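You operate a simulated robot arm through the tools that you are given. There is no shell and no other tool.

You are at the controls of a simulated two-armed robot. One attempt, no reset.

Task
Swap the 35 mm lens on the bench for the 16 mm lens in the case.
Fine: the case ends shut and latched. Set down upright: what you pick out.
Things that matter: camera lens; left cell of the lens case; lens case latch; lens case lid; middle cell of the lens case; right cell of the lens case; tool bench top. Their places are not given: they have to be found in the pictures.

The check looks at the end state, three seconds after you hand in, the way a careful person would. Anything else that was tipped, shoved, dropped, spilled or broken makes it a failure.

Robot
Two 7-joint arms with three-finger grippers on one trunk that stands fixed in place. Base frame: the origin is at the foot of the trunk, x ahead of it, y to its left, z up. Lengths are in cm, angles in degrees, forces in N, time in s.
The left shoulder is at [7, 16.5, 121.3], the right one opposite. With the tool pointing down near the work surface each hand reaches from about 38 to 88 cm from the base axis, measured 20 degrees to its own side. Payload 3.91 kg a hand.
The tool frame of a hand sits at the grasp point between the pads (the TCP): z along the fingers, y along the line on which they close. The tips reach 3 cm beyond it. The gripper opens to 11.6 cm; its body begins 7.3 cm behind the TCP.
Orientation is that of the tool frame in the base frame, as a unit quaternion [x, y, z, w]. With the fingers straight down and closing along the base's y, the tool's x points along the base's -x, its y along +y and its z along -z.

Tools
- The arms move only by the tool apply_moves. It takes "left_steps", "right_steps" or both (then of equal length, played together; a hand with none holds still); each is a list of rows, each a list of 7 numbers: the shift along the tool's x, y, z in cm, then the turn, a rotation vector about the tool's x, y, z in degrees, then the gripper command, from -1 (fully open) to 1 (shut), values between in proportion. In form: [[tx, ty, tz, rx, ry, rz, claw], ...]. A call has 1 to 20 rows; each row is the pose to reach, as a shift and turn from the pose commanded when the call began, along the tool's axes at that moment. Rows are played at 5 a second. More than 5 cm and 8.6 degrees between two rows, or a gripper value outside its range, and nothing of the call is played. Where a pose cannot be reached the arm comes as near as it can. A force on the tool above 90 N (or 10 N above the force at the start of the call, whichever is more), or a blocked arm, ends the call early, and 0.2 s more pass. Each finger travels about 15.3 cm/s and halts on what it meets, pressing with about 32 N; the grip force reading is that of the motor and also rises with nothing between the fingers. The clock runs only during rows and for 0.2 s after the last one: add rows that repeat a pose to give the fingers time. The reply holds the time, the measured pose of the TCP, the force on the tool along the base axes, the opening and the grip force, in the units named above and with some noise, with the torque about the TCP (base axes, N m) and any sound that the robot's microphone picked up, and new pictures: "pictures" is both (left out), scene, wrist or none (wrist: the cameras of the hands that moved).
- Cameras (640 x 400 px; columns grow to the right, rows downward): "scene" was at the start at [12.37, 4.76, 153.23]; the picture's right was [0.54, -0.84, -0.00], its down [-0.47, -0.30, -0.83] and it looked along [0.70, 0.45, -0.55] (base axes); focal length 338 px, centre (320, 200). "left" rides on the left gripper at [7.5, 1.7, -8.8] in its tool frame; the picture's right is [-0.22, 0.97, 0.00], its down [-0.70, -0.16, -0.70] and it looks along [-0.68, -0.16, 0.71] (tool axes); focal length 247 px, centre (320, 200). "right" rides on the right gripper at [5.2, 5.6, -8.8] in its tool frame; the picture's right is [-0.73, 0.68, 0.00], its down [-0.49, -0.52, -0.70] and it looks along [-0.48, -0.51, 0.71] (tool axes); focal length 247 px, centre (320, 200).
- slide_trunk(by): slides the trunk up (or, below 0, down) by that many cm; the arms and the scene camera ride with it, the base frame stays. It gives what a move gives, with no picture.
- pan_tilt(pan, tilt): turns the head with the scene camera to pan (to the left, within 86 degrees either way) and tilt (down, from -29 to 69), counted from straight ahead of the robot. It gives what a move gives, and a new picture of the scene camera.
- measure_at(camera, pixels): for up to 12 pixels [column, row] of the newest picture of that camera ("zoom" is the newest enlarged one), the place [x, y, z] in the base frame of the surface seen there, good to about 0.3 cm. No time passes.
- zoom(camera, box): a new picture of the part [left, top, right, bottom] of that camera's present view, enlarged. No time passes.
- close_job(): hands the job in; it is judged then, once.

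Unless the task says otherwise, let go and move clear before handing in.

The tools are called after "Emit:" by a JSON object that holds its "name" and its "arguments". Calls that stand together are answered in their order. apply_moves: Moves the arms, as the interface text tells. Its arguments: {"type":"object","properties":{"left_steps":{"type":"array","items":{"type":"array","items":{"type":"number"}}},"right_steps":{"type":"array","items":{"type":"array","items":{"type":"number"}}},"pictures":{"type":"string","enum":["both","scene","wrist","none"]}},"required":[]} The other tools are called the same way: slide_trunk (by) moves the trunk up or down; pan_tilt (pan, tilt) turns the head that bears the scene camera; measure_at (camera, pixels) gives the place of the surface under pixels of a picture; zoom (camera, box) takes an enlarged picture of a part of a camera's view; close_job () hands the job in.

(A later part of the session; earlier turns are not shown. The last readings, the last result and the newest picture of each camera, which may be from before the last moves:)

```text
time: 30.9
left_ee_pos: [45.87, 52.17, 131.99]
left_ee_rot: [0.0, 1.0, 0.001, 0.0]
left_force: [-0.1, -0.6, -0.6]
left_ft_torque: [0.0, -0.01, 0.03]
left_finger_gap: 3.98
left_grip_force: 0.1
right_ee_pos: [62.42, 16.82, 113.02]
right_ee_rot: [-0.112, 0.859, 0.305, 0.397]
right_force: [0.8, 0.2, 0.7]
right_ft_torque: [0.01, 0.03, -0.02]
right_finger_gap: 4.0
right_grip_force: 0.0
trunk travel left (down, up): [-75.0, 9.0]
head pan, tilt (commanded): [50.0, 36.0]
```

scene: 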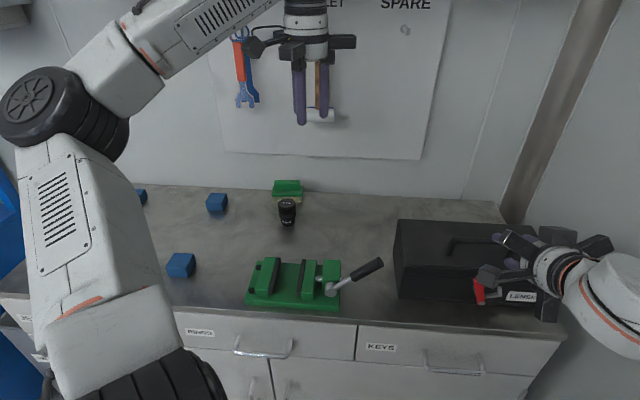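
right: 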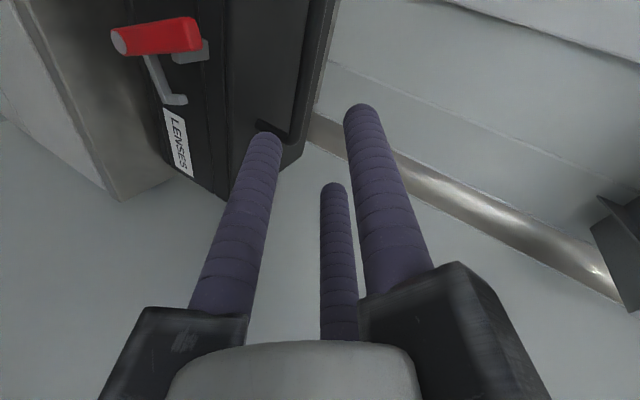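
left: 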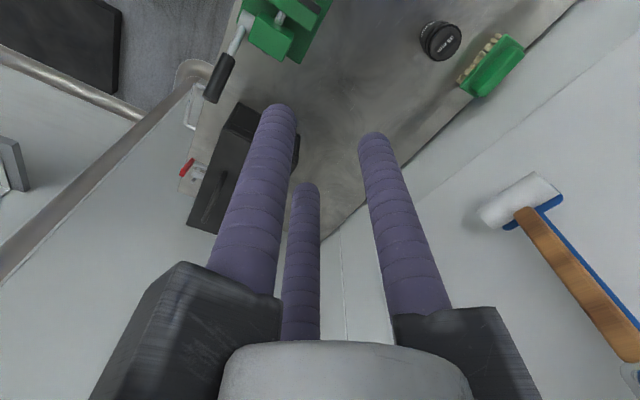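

The right hand is accurately staged. I'll approach to just short of the handle bar and check the finger heights against the slot.

Emit:
{"name": "apply_moves", "arguments": {"right_steps": [[0.6, -0.35, 0, 0, 0, 0, 0.31], [0.6, -0.35, 2.4, 0, 0, 0, 0.31], [0.6, -0.35, 4.65, 0, 0, 0, 0.31], [0.6, -0.35, 4.65, 0, 0, 0, 0.31]]}}

Emit:
{"name": "zoom", "arguments": {"camera": "scene", "box": [420, 210, 580, 310]}}

Emit:
{"name": "zoom", "arguments": {"camera": "right", "box": [160, 40, 420, 240]}}

```text
time: 31.9
left_ee_pos: [45.95, 51.93, 132.05]
left_ee_rot: [0.0, 1.0, 0.001, 0.001]
left_force: [-1.2, -0.4, 0.6]
left_ft_torque: [0.03, 0.01, -0.01]
left_finger_gap: 4.04
left_grip_force: 0.2
right_ee_pos: [64.82, 19.28, 109.9]
right_ee_rot: [-0.112, 0.859, 0.305, 0.397]
right_force: [0.0, 0.3, 0.1]
right_ft_torque: [0.01, -0.01, 0.01]
right_finger_gap: 4.02
right_grip_force: 0.1
trunk travel left (down, up): [-75.0, 9.0]
head pan, tilt (commanded): [50.0, 36.0]
```

scene: 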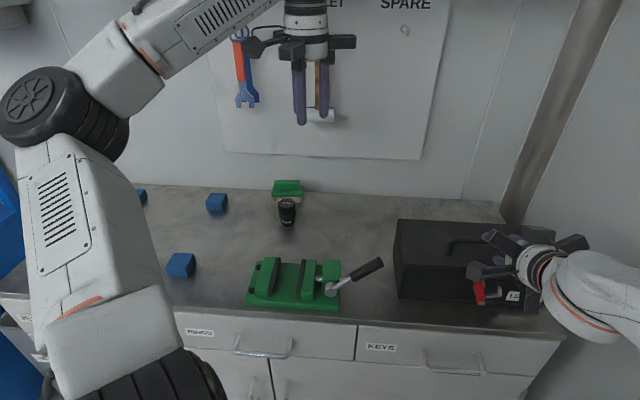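
right: 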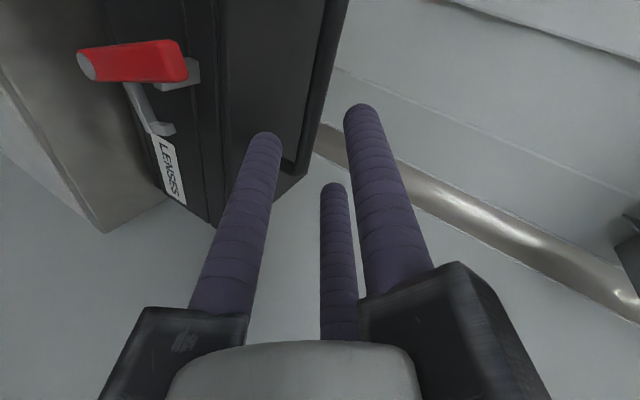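

```text
4.00 times, centred on (500, 260) of scene
```

zoom: 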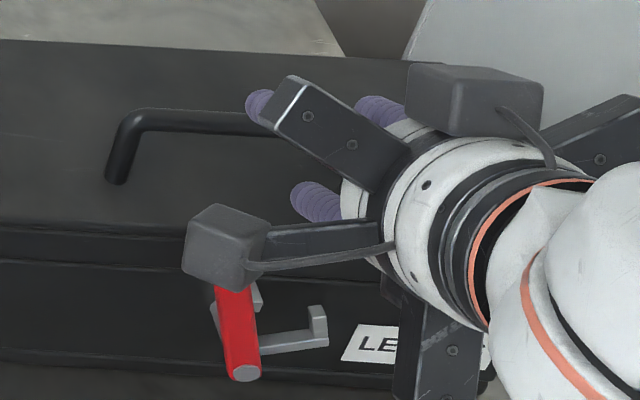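

```text
2.00 times, centred on (290, 140) of right
```

zoom: 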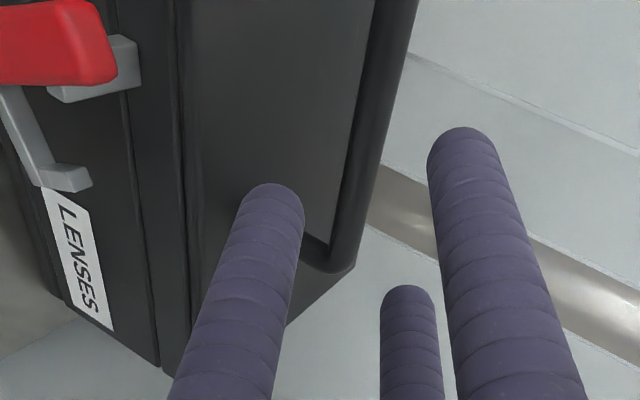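

In the right camera's enlargement the lower finger (left, at (270,200)) is on the lid side of the bar (375,140) and the other two are outside it, as wanted. I'll check distances before sliding in.

Emit:
{"name": "measure_at", "arguments": {"camera": "zoom", "pixels": [[375, 100], [350, 200], [340, 255], [275, 192], [465, 140], [270, 120], [230, 180], [410, 295], [85, 50], [130, 60], [200, 300], [330, 240]]}}

```text
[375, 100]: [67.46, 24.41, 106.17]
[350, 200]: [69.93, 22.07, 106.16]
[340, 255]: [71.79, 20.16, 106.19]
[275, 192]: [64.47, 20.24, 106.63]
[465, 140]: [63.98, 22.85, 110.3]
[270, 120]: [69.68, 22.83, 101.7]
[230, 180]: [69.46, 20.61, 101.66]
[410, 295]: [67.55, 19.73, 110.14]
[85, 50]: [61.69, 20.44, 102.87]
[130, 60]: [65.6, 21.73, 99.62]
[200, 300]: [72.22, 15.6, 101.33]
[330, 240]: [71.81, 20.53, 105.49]
```

Readings show the bar 0.75 cm clear on both sides of the fingers; I'll shift 0.35 cm up, then slide in so the bar lies over the lower finger.

Emit:
{"name": "apply_moves", "arguments": {"right_steps": [[-0.3, 0.18, 0, 0, 0, 0, 0.31], [-0.3, 0.18, 1.5, 0, 0, 0, 0.31], [-0.3, 0.18, 3, 0, 0, 0, 0.31], [-0.3, 0.18, 4.5, 0, 0, 0, 0.31], [-0.3, 0.18, 5.7, 0, 0, 0, 0.31], [-0.3, 0.18, 5.7, 0, 0, 0, 0.31]]}}

Emit:
{"name": "zoom", "arguments": {"camera": "right", "box": [160, 0, 420, 200]}}

```text
time: 33.3
left_ee_pos: [45.87, 52.08, 132.07]
left_ee_rot: [-0.001, 1.0, 0.0, 0.001]
left_force: [-0.4, -0.3, -0.6]
left_ft_torque: [0.04, 0.02, 0.04]
left_finger_gap: 4.01
left_grip_force: 0.0
right_ee_pos: [68.45, 23.17, 107.42]
right_ee_rot: [-0.113, 0.858, 0.305, 0.397]
right_force: [-0.7, -1.3, 1.1]
right_ft_torque: [0.01, -0.01, 0.01]
right_finger_gap: 4.0
right_grip_force: 0.0
trunk travel left (down, up): [-75.0, 9.0]
head pan, tilt (commanded): [50.0, 36.0]
```

scene: 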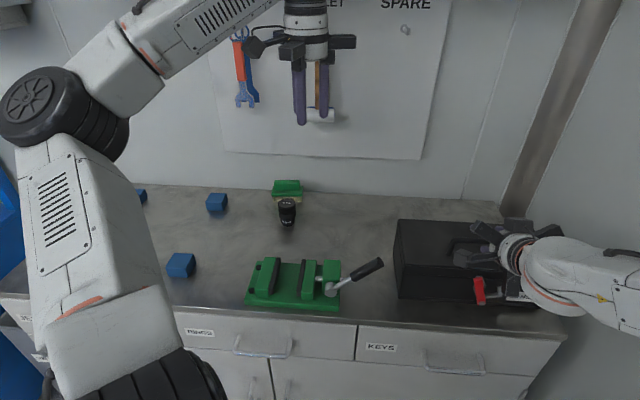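
right: 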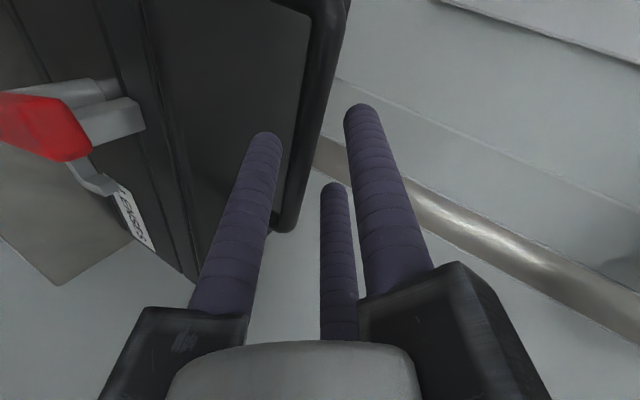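

```text
2.00 times, centred on (290, 100) of right
```

zoom: 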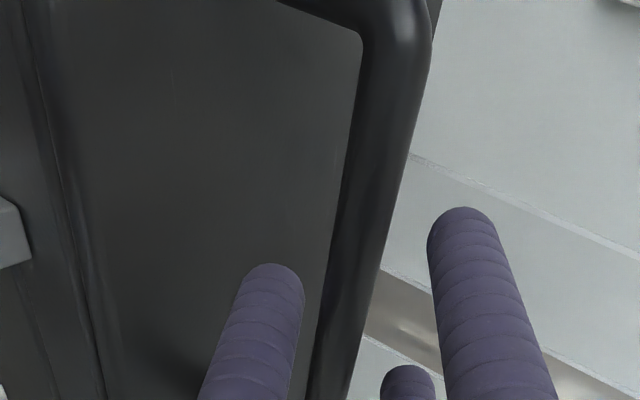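

The lower finger is in the slot with no contact force. I'll lift along the lid's hinge arc, first to about 20 degrees.

Emit:
{"name": "apply_moves", "arguments": {"right_steps": [[-1.03, 0.6, 0.17, 0.83, 1.44, 0, 0.31], [-2.02, 1.17, 0.44, 1.67, 2.89, 0, 0.31], [-2.93, 1.69, 0.81, 2.5, 4.33, 0, 0.31], [-3.8, 2.19, 1.23, 3.33, 5.77, 0, 0.31], [-3.8, 2.19, 1.23, 3.33, 5.77, 0, 0.31]]}}

Emit:
{"name": "zoom", "arguments": {"camera": "scene", "box": [380, 190, 580, 315]}}

```text
time: 34.7
left_ee_pos: [45.87, 52.19, 131.9]
left_ee_rot: [0.0, 1.0, -0.001, 0.0]
left_force: [0.5, -0.1, -0.1]
left_ft_torque: [-0.05, -0.01, 0.0]
left_finger_gap: 4.0
left_grip_force: 0.1
right_ee_pos: [72.47, 23.38, 112.08]
right_ee_rot: [-0.092, 0.884, 0.285, 0.36]
right_force: [0.6, -0.3, 0.6]
right_ft_torque: [-0.01, -0.02, -0.03]
right_finger_gap: 4.0
right_grip_force: 0.2
trunk travel left (down, up): [-75.0, 9.0]
head pan, tilt (commanded): [50.0, 36.0]
stopped in row 5 (right hand): the arm was blocked; the commanded pose is now the measured one
```

scene: 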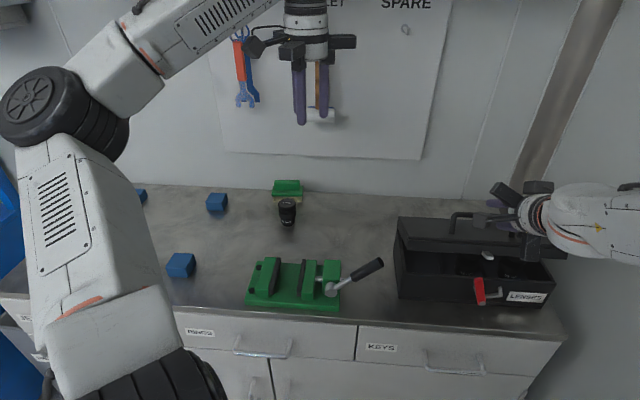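
right: 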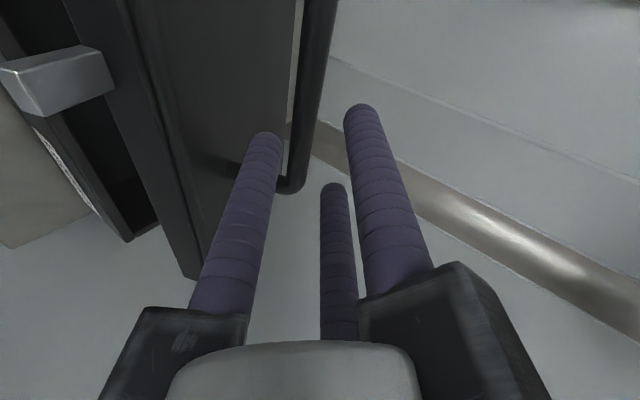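

```text
3.20 times, centred on (480, 252) of scene
```

zoom: 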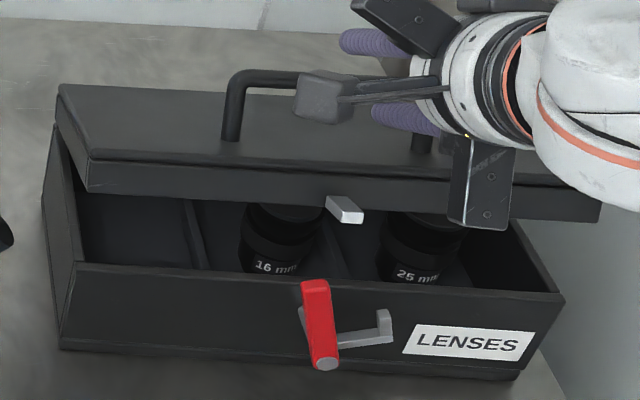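

The lid is up about 25 degrees and inside I see the 16 mm in the middle cell, a 25 mm in the right cell and the left cell empty. The arm reported blocked and drifted 2.7 cm to the right, so I'll test a small leftward correction first.

Emit:
{"name": "apply_moves", "arguments": {"right_steps": [[0.4, 0.69, 0, 0, 0, 0, 0.31], [0.8, 1.39, 0, 0, 0, 0, 0.31], [0.8, 1.39, 0, 0, 0, 0, 0.31]]}}

```text
time: 35.5
left_ee_pos: [45.91, 52.14, 132.12]
left_ee_rot: [0.0, 1.0, 0.0, 0.0]
left_force: [-1.4, -0.4, 0.1]
left_ft_torque: [0.0, 0.01, 0.0]
left_finger_gap: 4.05
left_grip_force: 0.0
right_ee_pos: [71.77, 23.98, 111.58]
right_ee_rot: [-0.085, 0.885, 0.287, 0.356]
right_force: [-0.3, 0.4, 0.8]
right_ft_torque: [0.03, -0.01, -0.02]
right_finger_gap: 3.98
right_grip_force: 0.1
trunk travel left (down, up): [-75.0, 9.0]
head pan, tilt (commanded): [50.0, 36.0]
```

scene: 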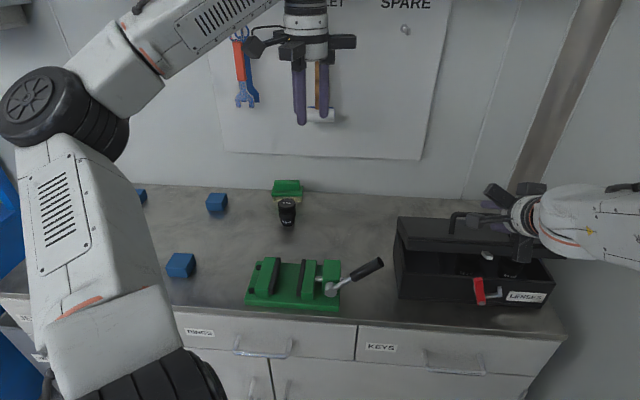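
right: 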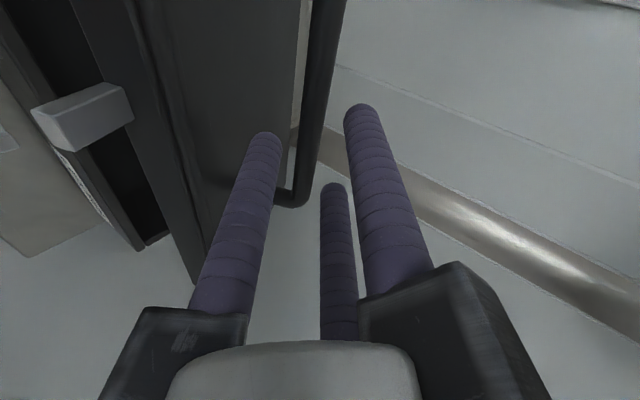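

The correction only took partly, so something may be limiting the right arm; I'll turn the head to look at its elbow against the right-hand wall.

Emit:
{"name": "pan_tilt", "arguments": {"pan": 5, "tilt": 40}}

```text
time: 36.6
left_ee_pos: [45.86, 52.11, 132.04]
left_ee_rot: [0.0, 1.0, -0.001, -0.001]
left_force: [0.2, -0.2, -0.2]
left_ft_torque: [-0.01, -0.03, -0.01]
left_finger_gap: 4.01
left_grip_force: 0.0
right_ee_pos: [71.62, 23.97, 112.06]
right_ee_rot: [-0.086, 0.884, 0.288, 0.358]
right_force: [-0.4, 0.4, 0.0]
right_ft_torque: [-0.02, -0.01, -0.02]
right_finger_gap: 4.02
right_grip_force: 0.1
trunk travel left (down, up): [-75.0, 9.0]
head pan, tilt (commanded): [5.0, 40.0]
```

scene: 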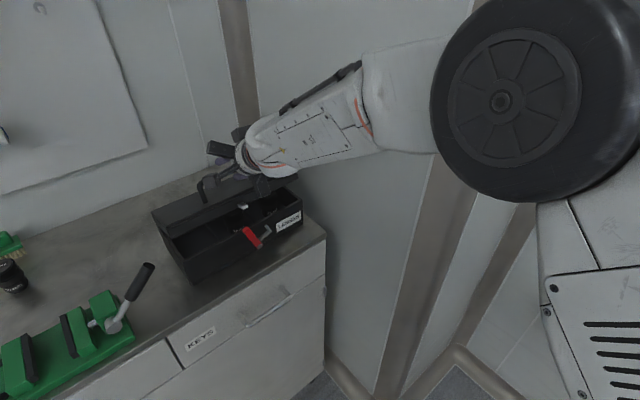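

The right elbow hub shows at about (540,100) near the wall corner; I'll measure it and the wall around it.

Emit:
{"name": "measure_at", "arguments": {"camera": "scene", "pixels": [[505, 100], [440, 70], [600, 90], [400, 100], [420, 200], [360, 250], [470, 250], [520, 270], [600, 300], [450, 20], [340, 70], [320, 140]]}}

```text
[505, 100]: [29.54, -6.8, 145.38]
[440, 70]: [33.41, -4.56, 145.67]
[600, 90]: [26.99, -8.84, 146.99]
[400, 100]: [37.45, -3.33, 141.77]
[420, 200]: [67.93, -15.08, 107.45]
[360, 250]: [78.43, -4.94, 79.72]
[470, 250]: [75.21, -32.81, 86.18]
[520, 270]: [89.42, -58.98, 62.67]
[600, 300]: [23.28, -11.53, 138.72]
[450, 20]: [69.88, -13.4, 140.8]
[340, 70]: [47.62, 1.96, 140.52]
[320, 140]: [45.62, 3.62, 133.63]
```

The elbow is high near the head but clear of walls, and the tool force is zero, so the lid may be holding by hinge friction. I'll zoom on the case to measure the lid angle and see the finger and bar.

Emit:
{"name": "zoom", "arguments": {"camera": "scene", "box": [140, 120, 330, 290]}}

Emit:
{"name": "measure_at", "arguments": {"camera": "scene", "pixels": [[156, 213], [164, 233], [210, 200], [230, 205], [205, 180], [272, 178], [180, 285], [300, 200], [165, 210], [185, 225]]}}

```text
2.35 times, centred on (235, 205) of scene
```

zoom: 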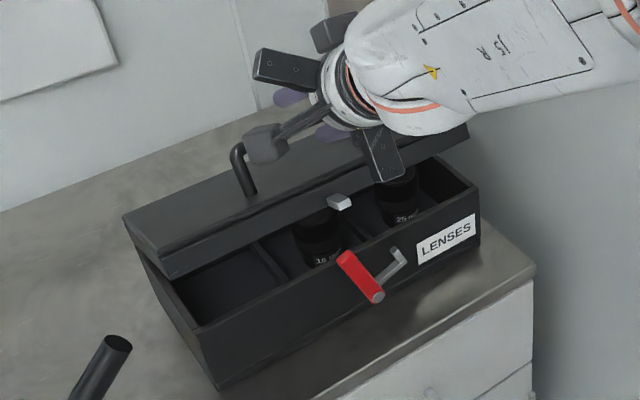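

```text
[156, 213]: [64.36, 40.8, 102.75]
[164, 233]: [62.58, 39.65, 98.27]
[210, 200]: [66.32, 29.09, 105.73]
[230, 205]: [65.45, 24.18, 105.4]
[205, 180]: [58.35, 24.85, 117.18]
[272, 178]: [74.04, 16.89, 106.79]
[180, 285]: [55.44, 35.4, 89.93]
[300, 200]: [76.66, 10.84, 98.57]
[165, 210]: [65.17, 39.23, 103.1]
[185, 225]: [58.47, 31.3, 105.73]
```

The lid stands at about 24 degrees with the bar near the tip of the lower finger. I'll slide the hand 1.5 cm further in under the bar and see how the arm follows.

Emit:
{"name": "apply_moves", "arguments": {"right_steps": [[0.1, 0.17, 0.8, 0, 0, 0, 0.31], [0.2, 0.35, 1.5, 0, 0, 0, 0.31], [0.2, 0.35, 1.5, 0, 0, 0, 0.31]]}}

```text
time: 37.6
left_ee_pos: [45.9, 52.14, 132.03]
left_ee_rot: [0.001, 1.0, 0.001, 0.0]
left_force: [-0.5, -0.1, 0.1]
left_ft_torque: [-0.01, -0.02, 0.04]
left_finger_gap: 4.0
left_grip_force: 0.0
right_ee_pos: [73.17, 24.11, 112.9]
right_ee_rot: [-0.073, 0.88, 0.295, 0.364]
right_force: [1.0, 0.1, -0.9]
right_ft_torque: [-0.03, 0.03, 0.03]
right_finger_gap: 4.01
right_grip_force: 0.2
trunk travel left (down, up): [-75.0, 9.0]
head pan, tilt (commanded): [5.0, 40.0]
stopped in row 3 (right hand): the arm was blocked; the commanded pose is now the measured one
```

scene: 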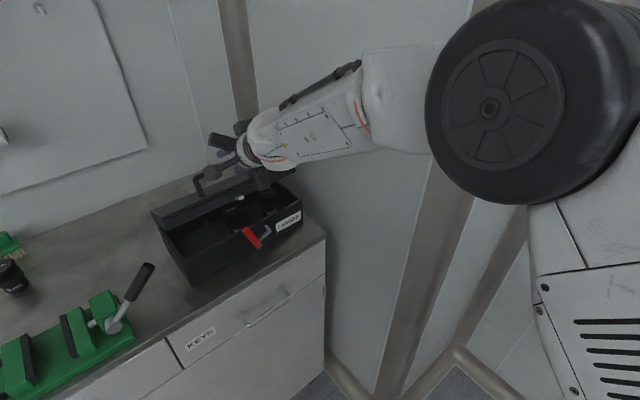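
right: 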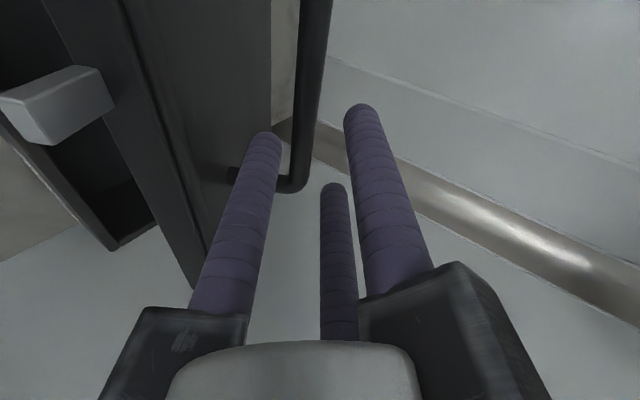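

The arm is blocked again with no tool force, likely its elbow against the head, so I need the trunk higher relative to the hand. I'll withdraw the fingers straight back and see whether the lid stays up by itself.

Emit:
{"name": "apply_moves", "arguments": {"right_steps": [[0.15, -0.1, -1.5, 0, 0, 0, 0.31], [0.15, -0.1, -3, 0, 0, 0, 0.31], [0.15, -0.1, -4.5, 0, 0, 0, 0.31], [0.15, -0.1, -6, 0, 0, 0, 0.31], [0.15, -0.1, -8, 0, 0, 0, 0.31], [0.15, -0.1, -10, 0, 0, 0, 0.31], [0.15, -0.1, -10, 0, 0, 0, 0.31]]}}

Emit:
{"name": "zoom", "arguments": {"camera": "scene", "box": [140, 120, 330, 290]}}

```text
time: 39.2
left_ee_pos: [46.0, 52.17, 131.96]
left_ee_rot: [0.0, 1.0, 0.0, 0.0]
left_force: [0.1, -0.3, 0.4]
left_ft_torque: [-0.04, 0.0, 0.02]
left_finger_gap: 4.0
left_grip_force: 0.1
right_ee_pos: [67.15, 18.51, 118.22]
right_ee_rot: [-0.076, 0.88, 0.295, 0.365]
right_force: [0.8, 0.3, -0.1]
right_ft_torque: [-0.01, -0.01, 0.04]
right_finger_gap: 4.01
right_grip_force: 0.0
trunk travel left (down, up): [-75.0, 9.0]
head pan, tilt (commanded): [5.0, 40.0]
```

scene: 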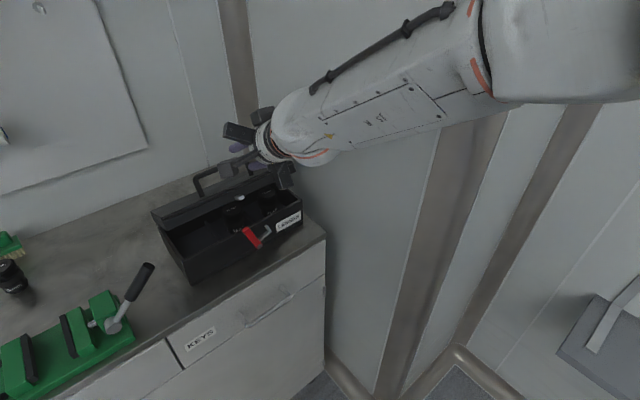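
right: 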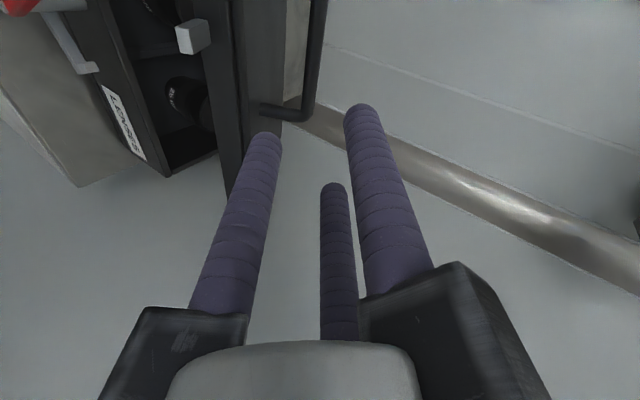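

```text
2.35 times, centred on (235, 205) of scene
```

zoom: 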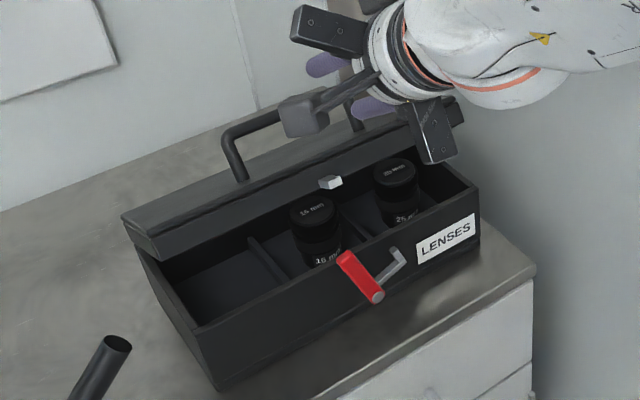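

The lid stays up by itself (hinge friction), and I can see the 16 mm in the middle cell. I'll withdraw the right hand now, then push the lid fully open with the left hand over the empty left cell.

Emit:
{"name": "apply_moves", "arguments": {"right_steps": [[0.87, -1.64, -3.46, 3.52, 4.35, 0.91, 0.31], [1.73, -3.28, -6.91, 7.04, 8.7, 1.81, 0.31], [2.6, -4.92, -10.37, 10.56, 13.05, 2.72, 0.31], [3.46, -6.56, -13.82, 14.08, 17.4, 3.63, 0.31], [4.33, -8.2, -17.28, 17.6, 21.75, 4.54, 0.31], [5.19, -9.83, -20.74, 21.12, 26.1, 5.44, 0.31], [6.06, -11.47, -24.19, 24.64, 30.45, 6.35, 0.31], [6.92, -13.11, -27.65, 28.16, 34.8, 7.26, 0.31], [7.79, -14.75, -31.1, 31.68, 39.15, 8.16, 0.31], [8.65, -16.39, -34.56, 35.2, 43.5, 9.07, 0.31]], "pictures": "none"}}

Emit:
{"name": "pan_tilt", "arguments": {"pan": 35, "tilt": 38}}

Emit:
{"name": "zoom", "arguments": {"camera": "scene", "box": [270, 160, 470, 300]}}

```text
time: 41.4
left_ee_pos: [45.95, 52.08, 132.2]
left_ee_rot: [0.0, 1.0, 0.001, 0.0]
left_force: [-0.1, -1.1, -0.2]
left_ft_torque: [0.06, -0.01, 0.0]
left_finger_gap: 3.99
left_grip_force: 0.1
right_ee_pos: [45.97, -14.14, 124.04]
right_ee_rot: [0.001, 1.0, -0.001, -0.001]
right_force: [0.1, 0.8, -0.3]
right_ft_torque: [0.03, -0.01, 0.02]
right_finger_gap: 4.02
right_grip_force: 0.0
trunk travel left (down, up): [-75.0, 9.0]
head pan, tilt (commanded): [5.0, 40.0]
```

```text
time: 42.4
left_ee_pos: [45.9, 52.15, 132.04]
left_ee_rot: [0.0, 1.0, 0.0, 0.0]
left_force: [-0.7, 0.2, -0.7]
left_ft_torque: [-0.01, 0.01, 0.01]
left_finger_gap: 3.97
left_grip_force: 0.1
right_ee_pos: [46.06, -13.91, 124.01]
right_ee_rot: [0.001, 1.0, 0.0, 0.0]
right_force: [0.4, -0.5, -0.7]
right_ft_torque: [0.0, 0.0, -0.03]
right_finger_gap: 4.01
right_grip_force: 0.0
trunk travel left (down, up): [-75.0, 9.0]
head pan, tilt (commanded): [35.0, 38.0]
```

scene: 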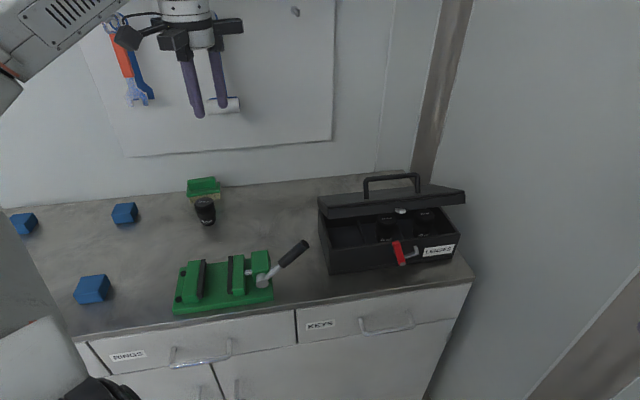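

```text
2.86 times, centred on (370, 230) of scene
```

zoom: 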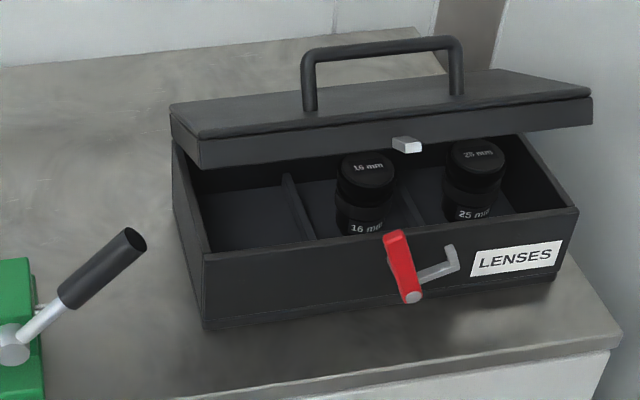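

Clear view: the lid stands open by itself, the 16 mm lens is at (367,185) in the enlargement and the left cell is empty. I'll measure lid edge, case rims, lenses and hook.

Emit:
{"name": "measure_at", "arguments": {"camera": "zoom", "pixels": [[200, 155], [200, 165], [580, 115], [590, 95], [205, 248], [575, 210], [367, 165], [477, 150], [365, 220], [475, 205], [240, 215], [290, 190]]}}

Emit:
{"name": "measure_at", "arguments": {"camera": "zoom", "pixels": [[407, 142], [395, 235], [412, 298], [450, 250], [185, 165], [180, 110], [310, 60], [455, 50], [410, 215], [300, 240], [530, 180], [240, 165]]}}

```text
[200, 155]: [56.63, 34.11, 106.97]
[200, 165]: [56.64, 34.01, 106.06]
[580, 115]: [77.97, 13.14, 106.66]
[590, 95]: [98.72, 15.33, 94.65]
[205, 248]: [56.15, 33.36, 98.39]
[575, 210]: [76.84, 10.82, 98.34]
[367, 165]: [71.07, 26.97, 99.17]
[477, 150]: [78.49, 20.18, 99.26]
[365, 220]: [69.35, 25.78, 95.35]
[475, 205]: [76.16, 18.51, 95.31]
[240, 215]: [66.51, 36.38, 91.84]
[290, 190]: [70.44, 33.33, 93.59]
```

```text
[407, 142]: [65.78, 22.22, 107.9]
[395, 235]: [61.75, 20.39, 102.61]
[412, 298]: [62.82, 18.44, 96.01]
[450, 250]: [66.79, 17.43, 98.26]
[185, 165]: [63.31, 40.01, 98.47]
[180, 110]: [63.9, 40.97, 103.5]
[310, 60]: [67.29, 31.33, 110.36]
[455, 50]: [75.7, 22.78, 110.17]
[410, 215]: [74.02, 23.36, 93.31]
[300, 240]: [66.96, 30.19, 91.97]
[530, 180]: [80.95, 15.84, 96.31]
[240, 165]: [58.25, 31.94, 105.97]
```

The lid's front edge is at z≈106 (about 33 degrees open), the rim at 98.4 and lens tops at 99.2. I'll bring the left hand, closed and tilted 45 degrees, to a point above and in front of the case's left part.

Emit:
{"name": "apply_moves", "arguments": {"left_steps": [[-1.01, -3.3, 1.75, -3.98, -3.98, 0, 0.5], [-2.03, -6.6, 3.5, -7.95, -7.95, 0, 0.7], [-3.04, -9.9, 5.25, -11.93, -11.93, 0, 0.9], [-4.05, -13.2, 7, -15.9, -15.9, 0, 1], [-5.06, -16.5, 8.75, -19.88, -19.88, 0, 1], [-6.08, -19.8, 10.5, -23.85, -23.85, 0, 1], [-7.09, -23.1, 12.25, -27.83, -27.83, 0, 1], [-8.1, -26.4, 14, -31.8, -31.8, 0, 1], [-8.1, -26.4, 14, -31.8, -31.8, 0, 1]]}}

```text
time: 44.4
left_ee_pos: [54.27, 25.28, 117.91]
left_ee_rot: [0.0, 0.923, 0.273, 0.271]
left_force: [0.7, -0.5, 0.5]
left_ft_torque: [0.03, 0.01, -0.01]
left_finger_gap: 0.92
left_grip_force: 31.6
right_ee_pos: [45.95, -14.23, 124.06]
right_ee_rot: [0.0, 1.0, 0.0, 0.0]
right_force: [0.0, -0.1, 0.0]
right_ft_torque: [0.02, 0.02, 0.0]
right_finger_gap: 4.0
right_grip_force: 0.0
trunk travel left (down, up): [-75.0, 9.0]
head pan, tilt (commanded): [35.0, 38.0]
```

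scene: 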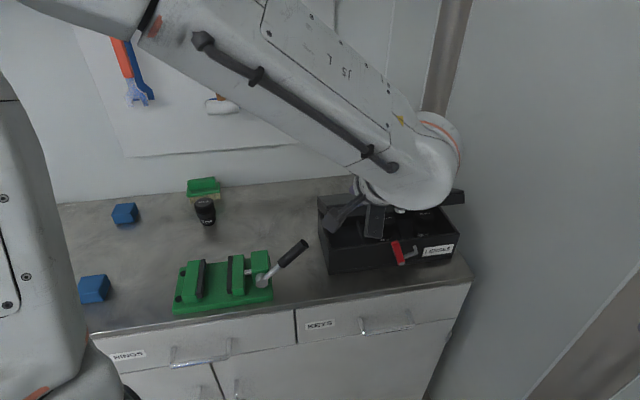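
left: 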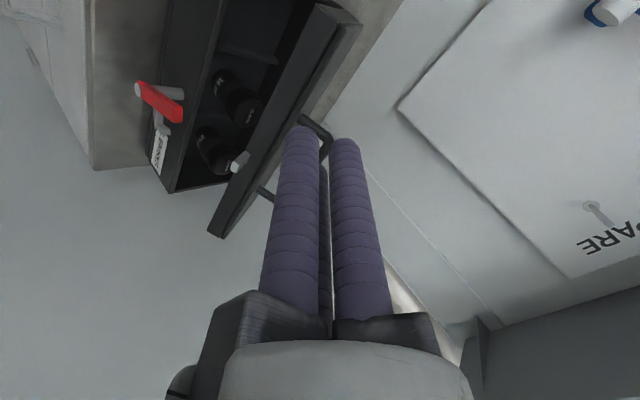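

The left hand is in place above with the fingers shut. I'll lower it 12.8 cm so the fist sits below the lid's edge, in front of the case.

Emit:
{"name": "apply_moves", "arguments": {"left_steps": [[1.6, -1.6, 2.26, 0, 0, 0, 1], [3.2, -3.2, 4.53, 0, 0, 0, 1], [4.8, -4.8, 6.79, 0, 0, 0, 1], [6.4, -6.4, 9.05, 0, 0, 0, 1], [6.4, -6.4, 9.05, 0, 0, 0, 1]]}}

Emit:
{"name": "zoom", "arguments": {"camera": "scene", "box": [270, 160, 490, 310]}}

```text
time: 45.6
left_ee_pos: [54.54, 25.35, 105.86]
left_ee_rot: [-0.017, 0.93, 0.242, 0.277]
left_force: [-0.5, -0.4, 1.1]
left_ft_torque: [0.01, -0.05, -0.02]
left_finger_gap: 0.91
left_grip_force: 32.6
right_ee_pos: [46.05, -13.81, 124.06]
right_ee_rot: [0.001, 1.0, -0.001, 0.0]
right_force: [-0.4, 0.6, -0.9]
right_ft_torque: [0.0, 0.0, 0.0]
right_finger_gap: 4.02
right_grip_force: 0.0
trunk travel left (down, up): [-75.0, 9.0]
head pan, tilt (commanded): [35.0, 38.0]
```

scene: 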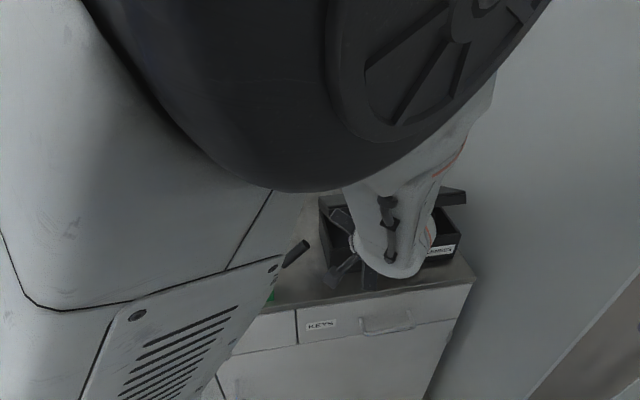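
left: 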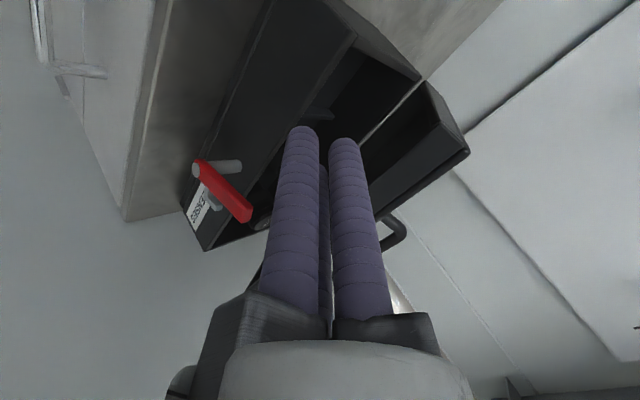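

```text
2.67 times, centred on (380, 235) of scene
```

zoom: 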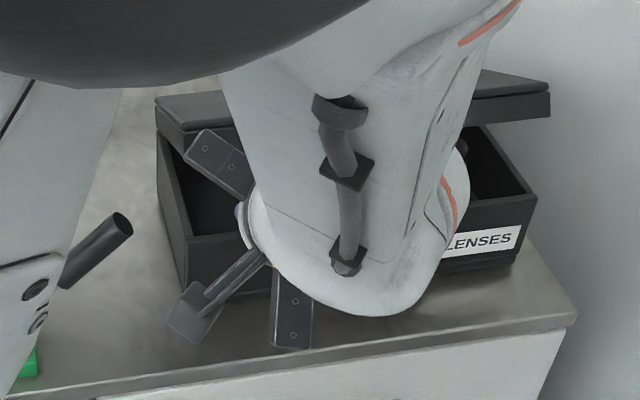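

The left arm's elbow is close to the head again, but the fist is properly under the lid edge with no force. Moving forward stretches the arm, so I'll push toward the lid in small steps and watch.

Emit:
{"name": "apply_moves", "arguments": {"left_steps": [[-0.5, 0.5, 0.71, 0, 0, 0, 1], [-1, 1, 1.41, 0, 0, 0, 1], [-1.5, 1.5, 2.12, 0, 0, 0, 1], [-2, 2, 2.83, 0, 0, 0, 1], [-2.5, 2.5, 3.54, 0, 0, 0, 1], [-3, 3, 4.24, 0, 0, 0, 1], [-3, 3, 4.24, 0, 0, 0, 1]]}}

```text
time: 47.2
left_ee_pos: [58.49, 30.03, 105.7]
left_ee_rot: [-0.022, 0.93, 0.241, 0.276]
left_force: [0.2, 0.5, -0.5]
left_ft_torque: [0.0, -0.01, 0.04]
left_finger_gap: 0.89
left_grip_force: 32.0
right_ee_pos: [45.91, -13.95, 124.09]
right_ee_rot: [0.001, 1.0, 0.0, 0.0]
right_force: [-0.4, 0.3, 0.6]
right_ft_torque: [0.03, 0.0, 0.01]
right_finger_gap: 3.98
right_grip_force: 0.0
trunk travel left (down, up): [-75.0, 9.0]
head pan, tilt (commanded): [35.0, 38.0]
```

scene: 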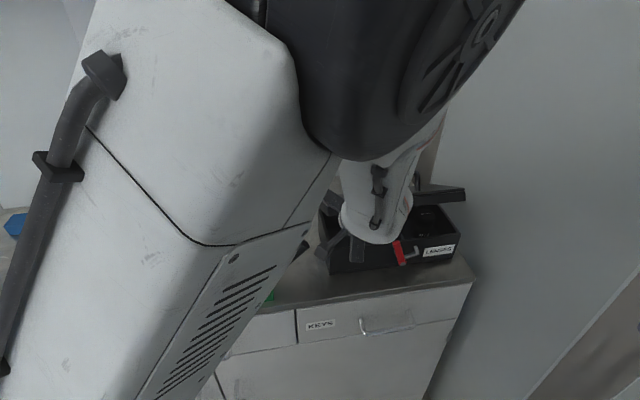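
left: 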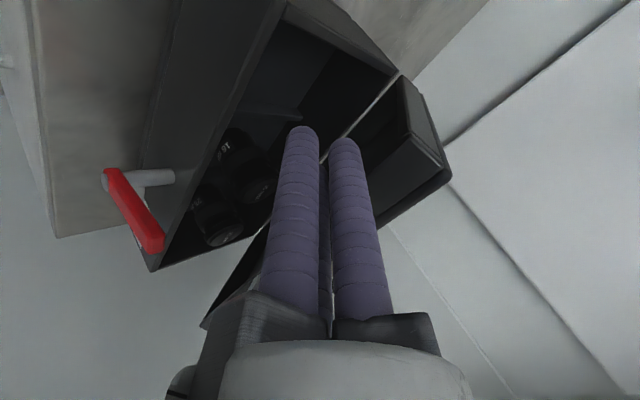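

The fist is moving in under the lid without trouble. I'll continue forward another 6 cm, which should start raising the lid.

Emit:
{"name": "apply_moves", "arguments": {"left_steps": [[-0.5, 0.5, 0.71, 0, 0, 0, 1], [-1, 1, 1.41, 0, 0, 0, 1], [-1.5, 1.5, 2.12, 0, 0, 0, 1], [-2, 2, 2.83, 0, 0, 0, 1], [-2.5, 2.5, 3.54, 0, 0, 0, 1], [-3, 3, 4.24, 0, 0, 0, 1], [-3, 3, 4.24, 0, 0, 0, 1]]}}

Emit:
{"name": "zoom", "arguments": {"camera": "scene", "box": [270, 140, 490, 290]}}

```text
time: 48.8
left_ee_pos: [62.29, 35.13, 105.8]
left_ee_rot: [-0.032, 0.931, 0.239, 0.275]
left_force: [-0.1, -0.5, 0.2]
left_ft_torque: [-0.01, 0.03, -0.02]
left_finger_gap: 0.91
left_grip_force: 32.3
right_ee_pos: [45.9, -13.89, 123.99]
right_ee_rot: [0.001, 1.0, 0.0, 0.0]
right_force: [-0.5, 0.1, 0.4]
right_ft_torque: [0.01, 0.01, 0.01]
right_finger_gap: 3.99
right_grip_force: 0.1
trunk travel left (down, up): [-75.0, 9.0]
head pan, tilt (commanded): [35.0, 38.0]
```

scene: 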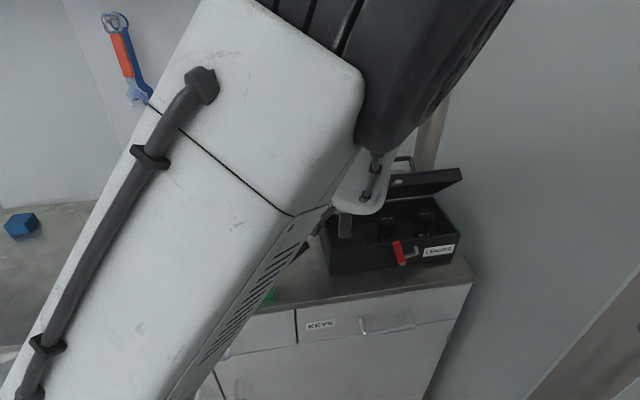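
left: 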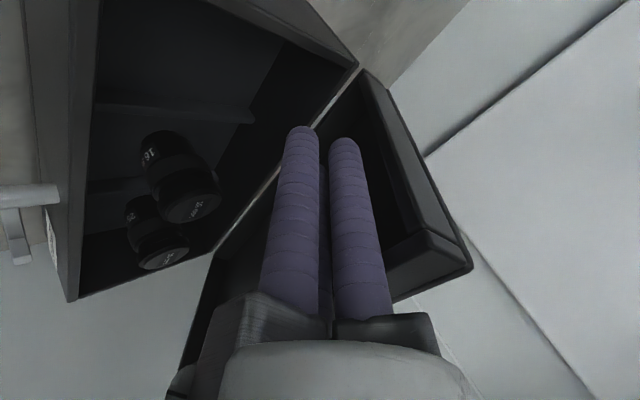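

```text
2.67 times, centred on (380, 215) of scene
```

zoom: 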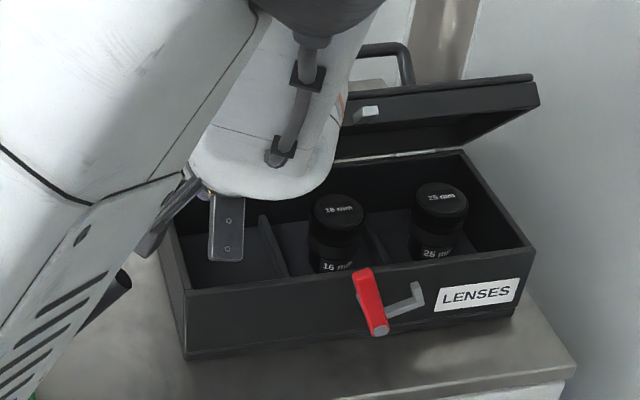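

The lid is now around 55-60 degrees. I'll keep pushing 3 cm more, shifting 1 cm toward the case middle to stay off the lid's side wall.

Emit:
{"name": "apply_moves", "arguments": {"left_steps": [[-0.85, 0.15, 0.71, 0, 0, 0, 1], [-1.7, 0.3, 1.41, 0, 0, 0, 1], [-2.2, 0.8, 2.12, 0, 0, 0, 1], [-2.2, 0.8, 2.12, 0, 0, 0, 1]]}}

Emit:
{"name": "zoom", "arguments": {"camera": "scene", "box": [270, 140, 490, 290]}}

```text
time: 49.8
left_ee_pos: [65.08, 36.62, 105.37]
left_ee_rot: [-0.024, 0.929, 0.25, 0.274]
left_force: [0.2, -0.2, -0.2]
left_ft_torque: [-0.03, 0.0, 0.04]
left_finger_gap: 0.91
left_grip_force: 31.6
right_ee_pos: [45.97, -13.93, 124.02]
right_ee_rot: [0.001, 1.0, 0.0, 0.0]
right_force: [0.3, 0.1, 0.6]
right_ft_torque: [0.01, 0.01, -0.04]
right_finger_gap: 4.01
right_grip_force: 0.1
trunk travel left (down, up): [-75.0, 9.0]
head pan, tilt (commanded): [35.0, 38.0]
```

scene: 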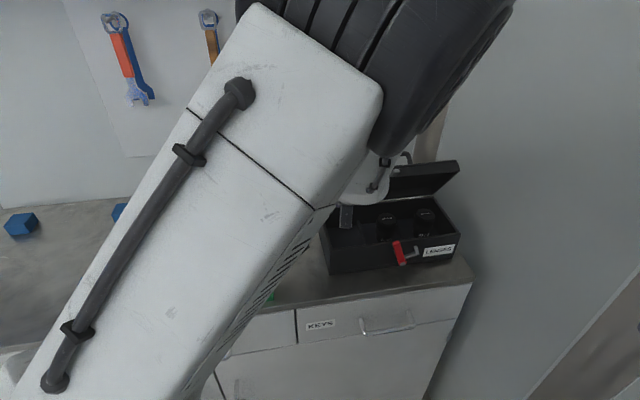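
left: 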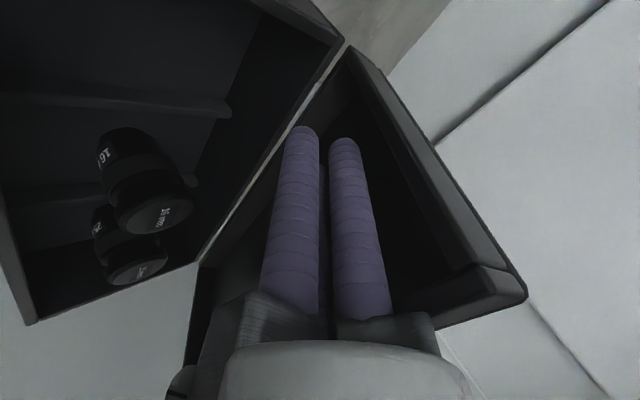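

```text
2.67 times, centred on (380, 215) of scene
```

zoom: 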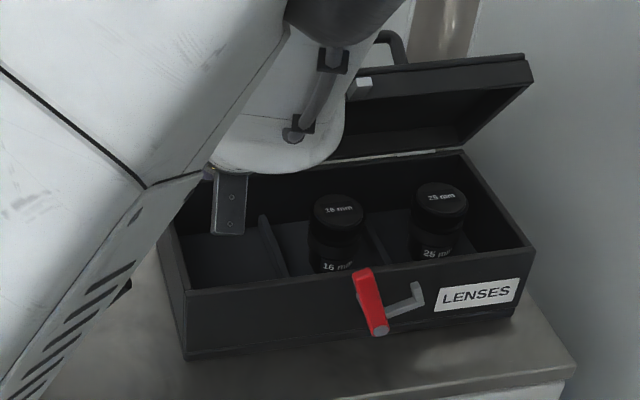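

The lid is about 70 degrees open and the force is small. I'll push another 4 cm.

Emit:
{"name": "apply_moves", "arguments": {"left_steps": [[-0.5, 0.5, 0.71, 0, 0, 0, 1], [-1, 1, 1.41, 0, 0, 0, 1], [-1.5, 1.5, 2.12, 0, 0, 0, 1], [-2, 2, 2.83, 0, 0, 0, 1], [-2, 2, 2.83, 0, 0, 0, 1]]}}

Emit:
{"name": "zoom", "arguments": {"camera": "scene", "box": [270, 140, 490, 290]}}

```text
time: 51.0
left_ee_pos: [67.99, 38.68, 105.16]
left_ee_rot: [-0.003, 0.924, 0.27, 0.269]
left_force: [0.0, -0.2, 0.1]
left_ft_torque: [-0.02, 0.01, 0.02]
left_finger_gap: 0.94
left_grip_force: 31.9
right_ee_pos: [45.88, -13.98, 123.92]
right_ee_rot: [0.0, 1.0, 0.0, 0.0]
right_force: [-0.2, 0.2, -0.5]
right_ft_torque: [0.02, -0.01, 0.01]
right_finger_gap: 4.02
right_grip_force: 0.2
trunk travel left (down, up): [-75.0, 9.0]
head pan, tilt (commanded): [35.0, 38.0]
```

scene: 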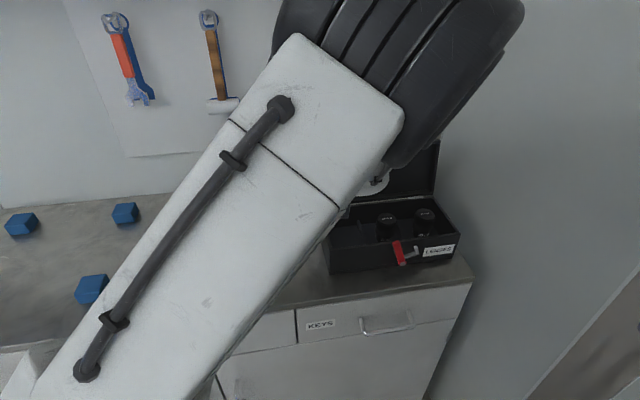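
left: 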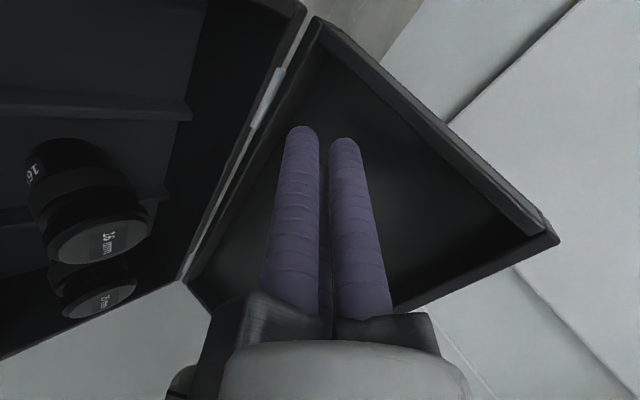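

```text
2.67 times, centred on (380, 215) of scene
```

zoom: 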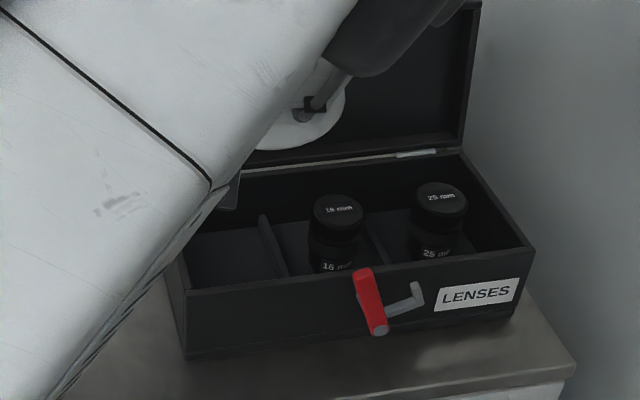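

The lid stands at or a little past vertical, and the force on the fist is nil. I'll withdraw the left hand along its own axis and go back to its home area to see whether the lid stays.

Emit:
{"name": "apply_moves", "arguments": {"left_steps": [[0, 0, -3, 0, 0, 0, 1], [0, 0, -6, 0, 0, 0, 1], [0, 0, -10, 0, 0, 0, 1], [0, 0, -14, 0, 0, 0, 1], [0.54, 3.37, -15.34, 3.98, 3.98, 0, 0.8], [1.08, 6.74, -16.68, 7.95, 7.95, 0, 0.6], [1.62, 10.11, -18.01, 11.93, 11.93, 0, 0.4], [2.17, 13.49, -19.35, 15.9, 15.9, 0, 0.2], [2.71, 16.86, -20.69, 19.88, 19.88, 0, 0], [3.25, 20.23, -22.03, 23.85, 23.85, 0, -0.2], [3.79, 23.6, -23.36, 27.83, 27.83, 0, -0.2], [4.33, 26.97, -24.7, 31.8, 31.8, 0, -0.2], [4.33, 26.97, -24.7, 31.8, 31.8, 0, -0.2]]}}

Emit:
{"name": "zoom", "arguments": {"camera": "scene", "box": [270, 140, 490, 290]}}

```text
time: 53.8
left_ee_pos: [48.17, 49.53, 134.12]
left_ee_rot: [0.0, 1.0, 0.001, 0.0]
left_force: [-0.2, 0.4, 0.7]
left_ft_torque: [-0.02, 0.0, 0.03]
left_finger_gap: 6.95
left_grip_force: 0.0
right_ee_pos: [45.94, -14.18, 123.86]
right_ee_rot: [0.001, 1.0, 0.0, -0.001]
right_force: [0.3, -0.1, 0.7]
right_ft_torque: [0.05, -0.01, 0.01]
right_finger_gap: 4.02
right_grip_force: 0.1
trunk travel left (down, up): [-75.0, 9.0]
head pan, tilt (commanded): [35.0, 38.0]
```

scene: 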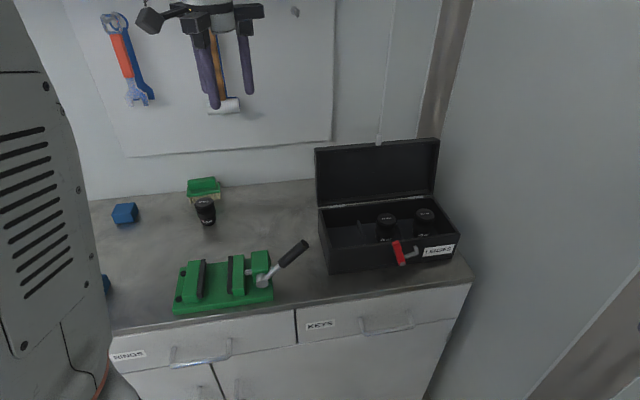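
left: 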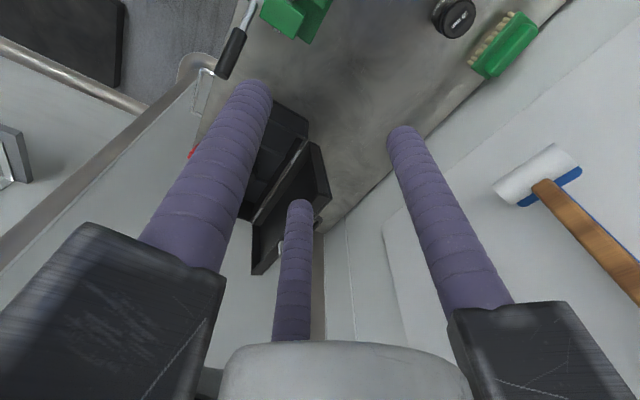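

```text
2.67 times, centred on (380, 215) of scene
```

zoom: 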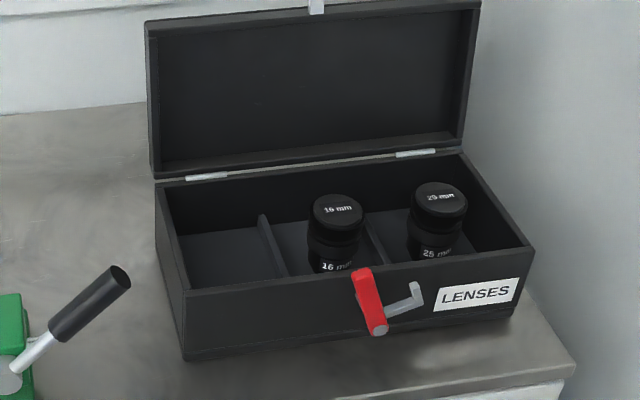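

The lid stays open past vertical. Now I'll measure the 16 mm lens, its cell and the lid, then the 35 mm lens on the bench.

Emit:
{"name": "measure_at", "arguments": {"camera": "zoom", "pixels": [[338, 198], [338, 210], [315, 210], [361, 208], [338, 222], [335, 255], [338, 268], [265, 225], [370, 225], [285, 260], [230, 250], [400, 270]]}}

Emit:
{"name": "zoom", "arguments": {"camera": "scene", "box": [160, 170, 250, 240]}}

```text
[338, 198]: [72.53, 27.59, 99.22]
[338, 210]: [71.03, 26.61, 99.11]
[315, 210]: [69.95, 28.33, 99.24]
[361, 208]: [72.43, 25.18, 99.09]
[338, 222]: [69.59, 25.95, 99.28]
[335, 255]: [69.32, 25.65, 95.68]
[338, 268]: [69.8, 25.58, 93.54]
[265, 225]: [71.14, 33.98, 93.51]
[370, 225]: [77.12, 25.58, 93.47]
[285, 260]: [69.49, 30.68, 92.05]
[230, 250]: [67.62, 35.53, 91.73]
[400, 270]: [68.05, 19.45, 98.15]
```

```text
5.71 times, centred on (205, 205) of scene
```

zoom: 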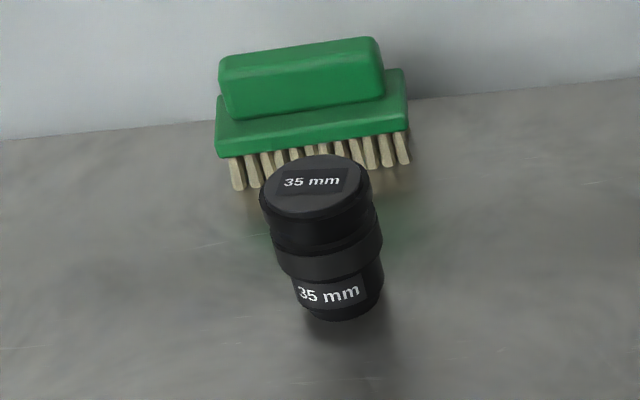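

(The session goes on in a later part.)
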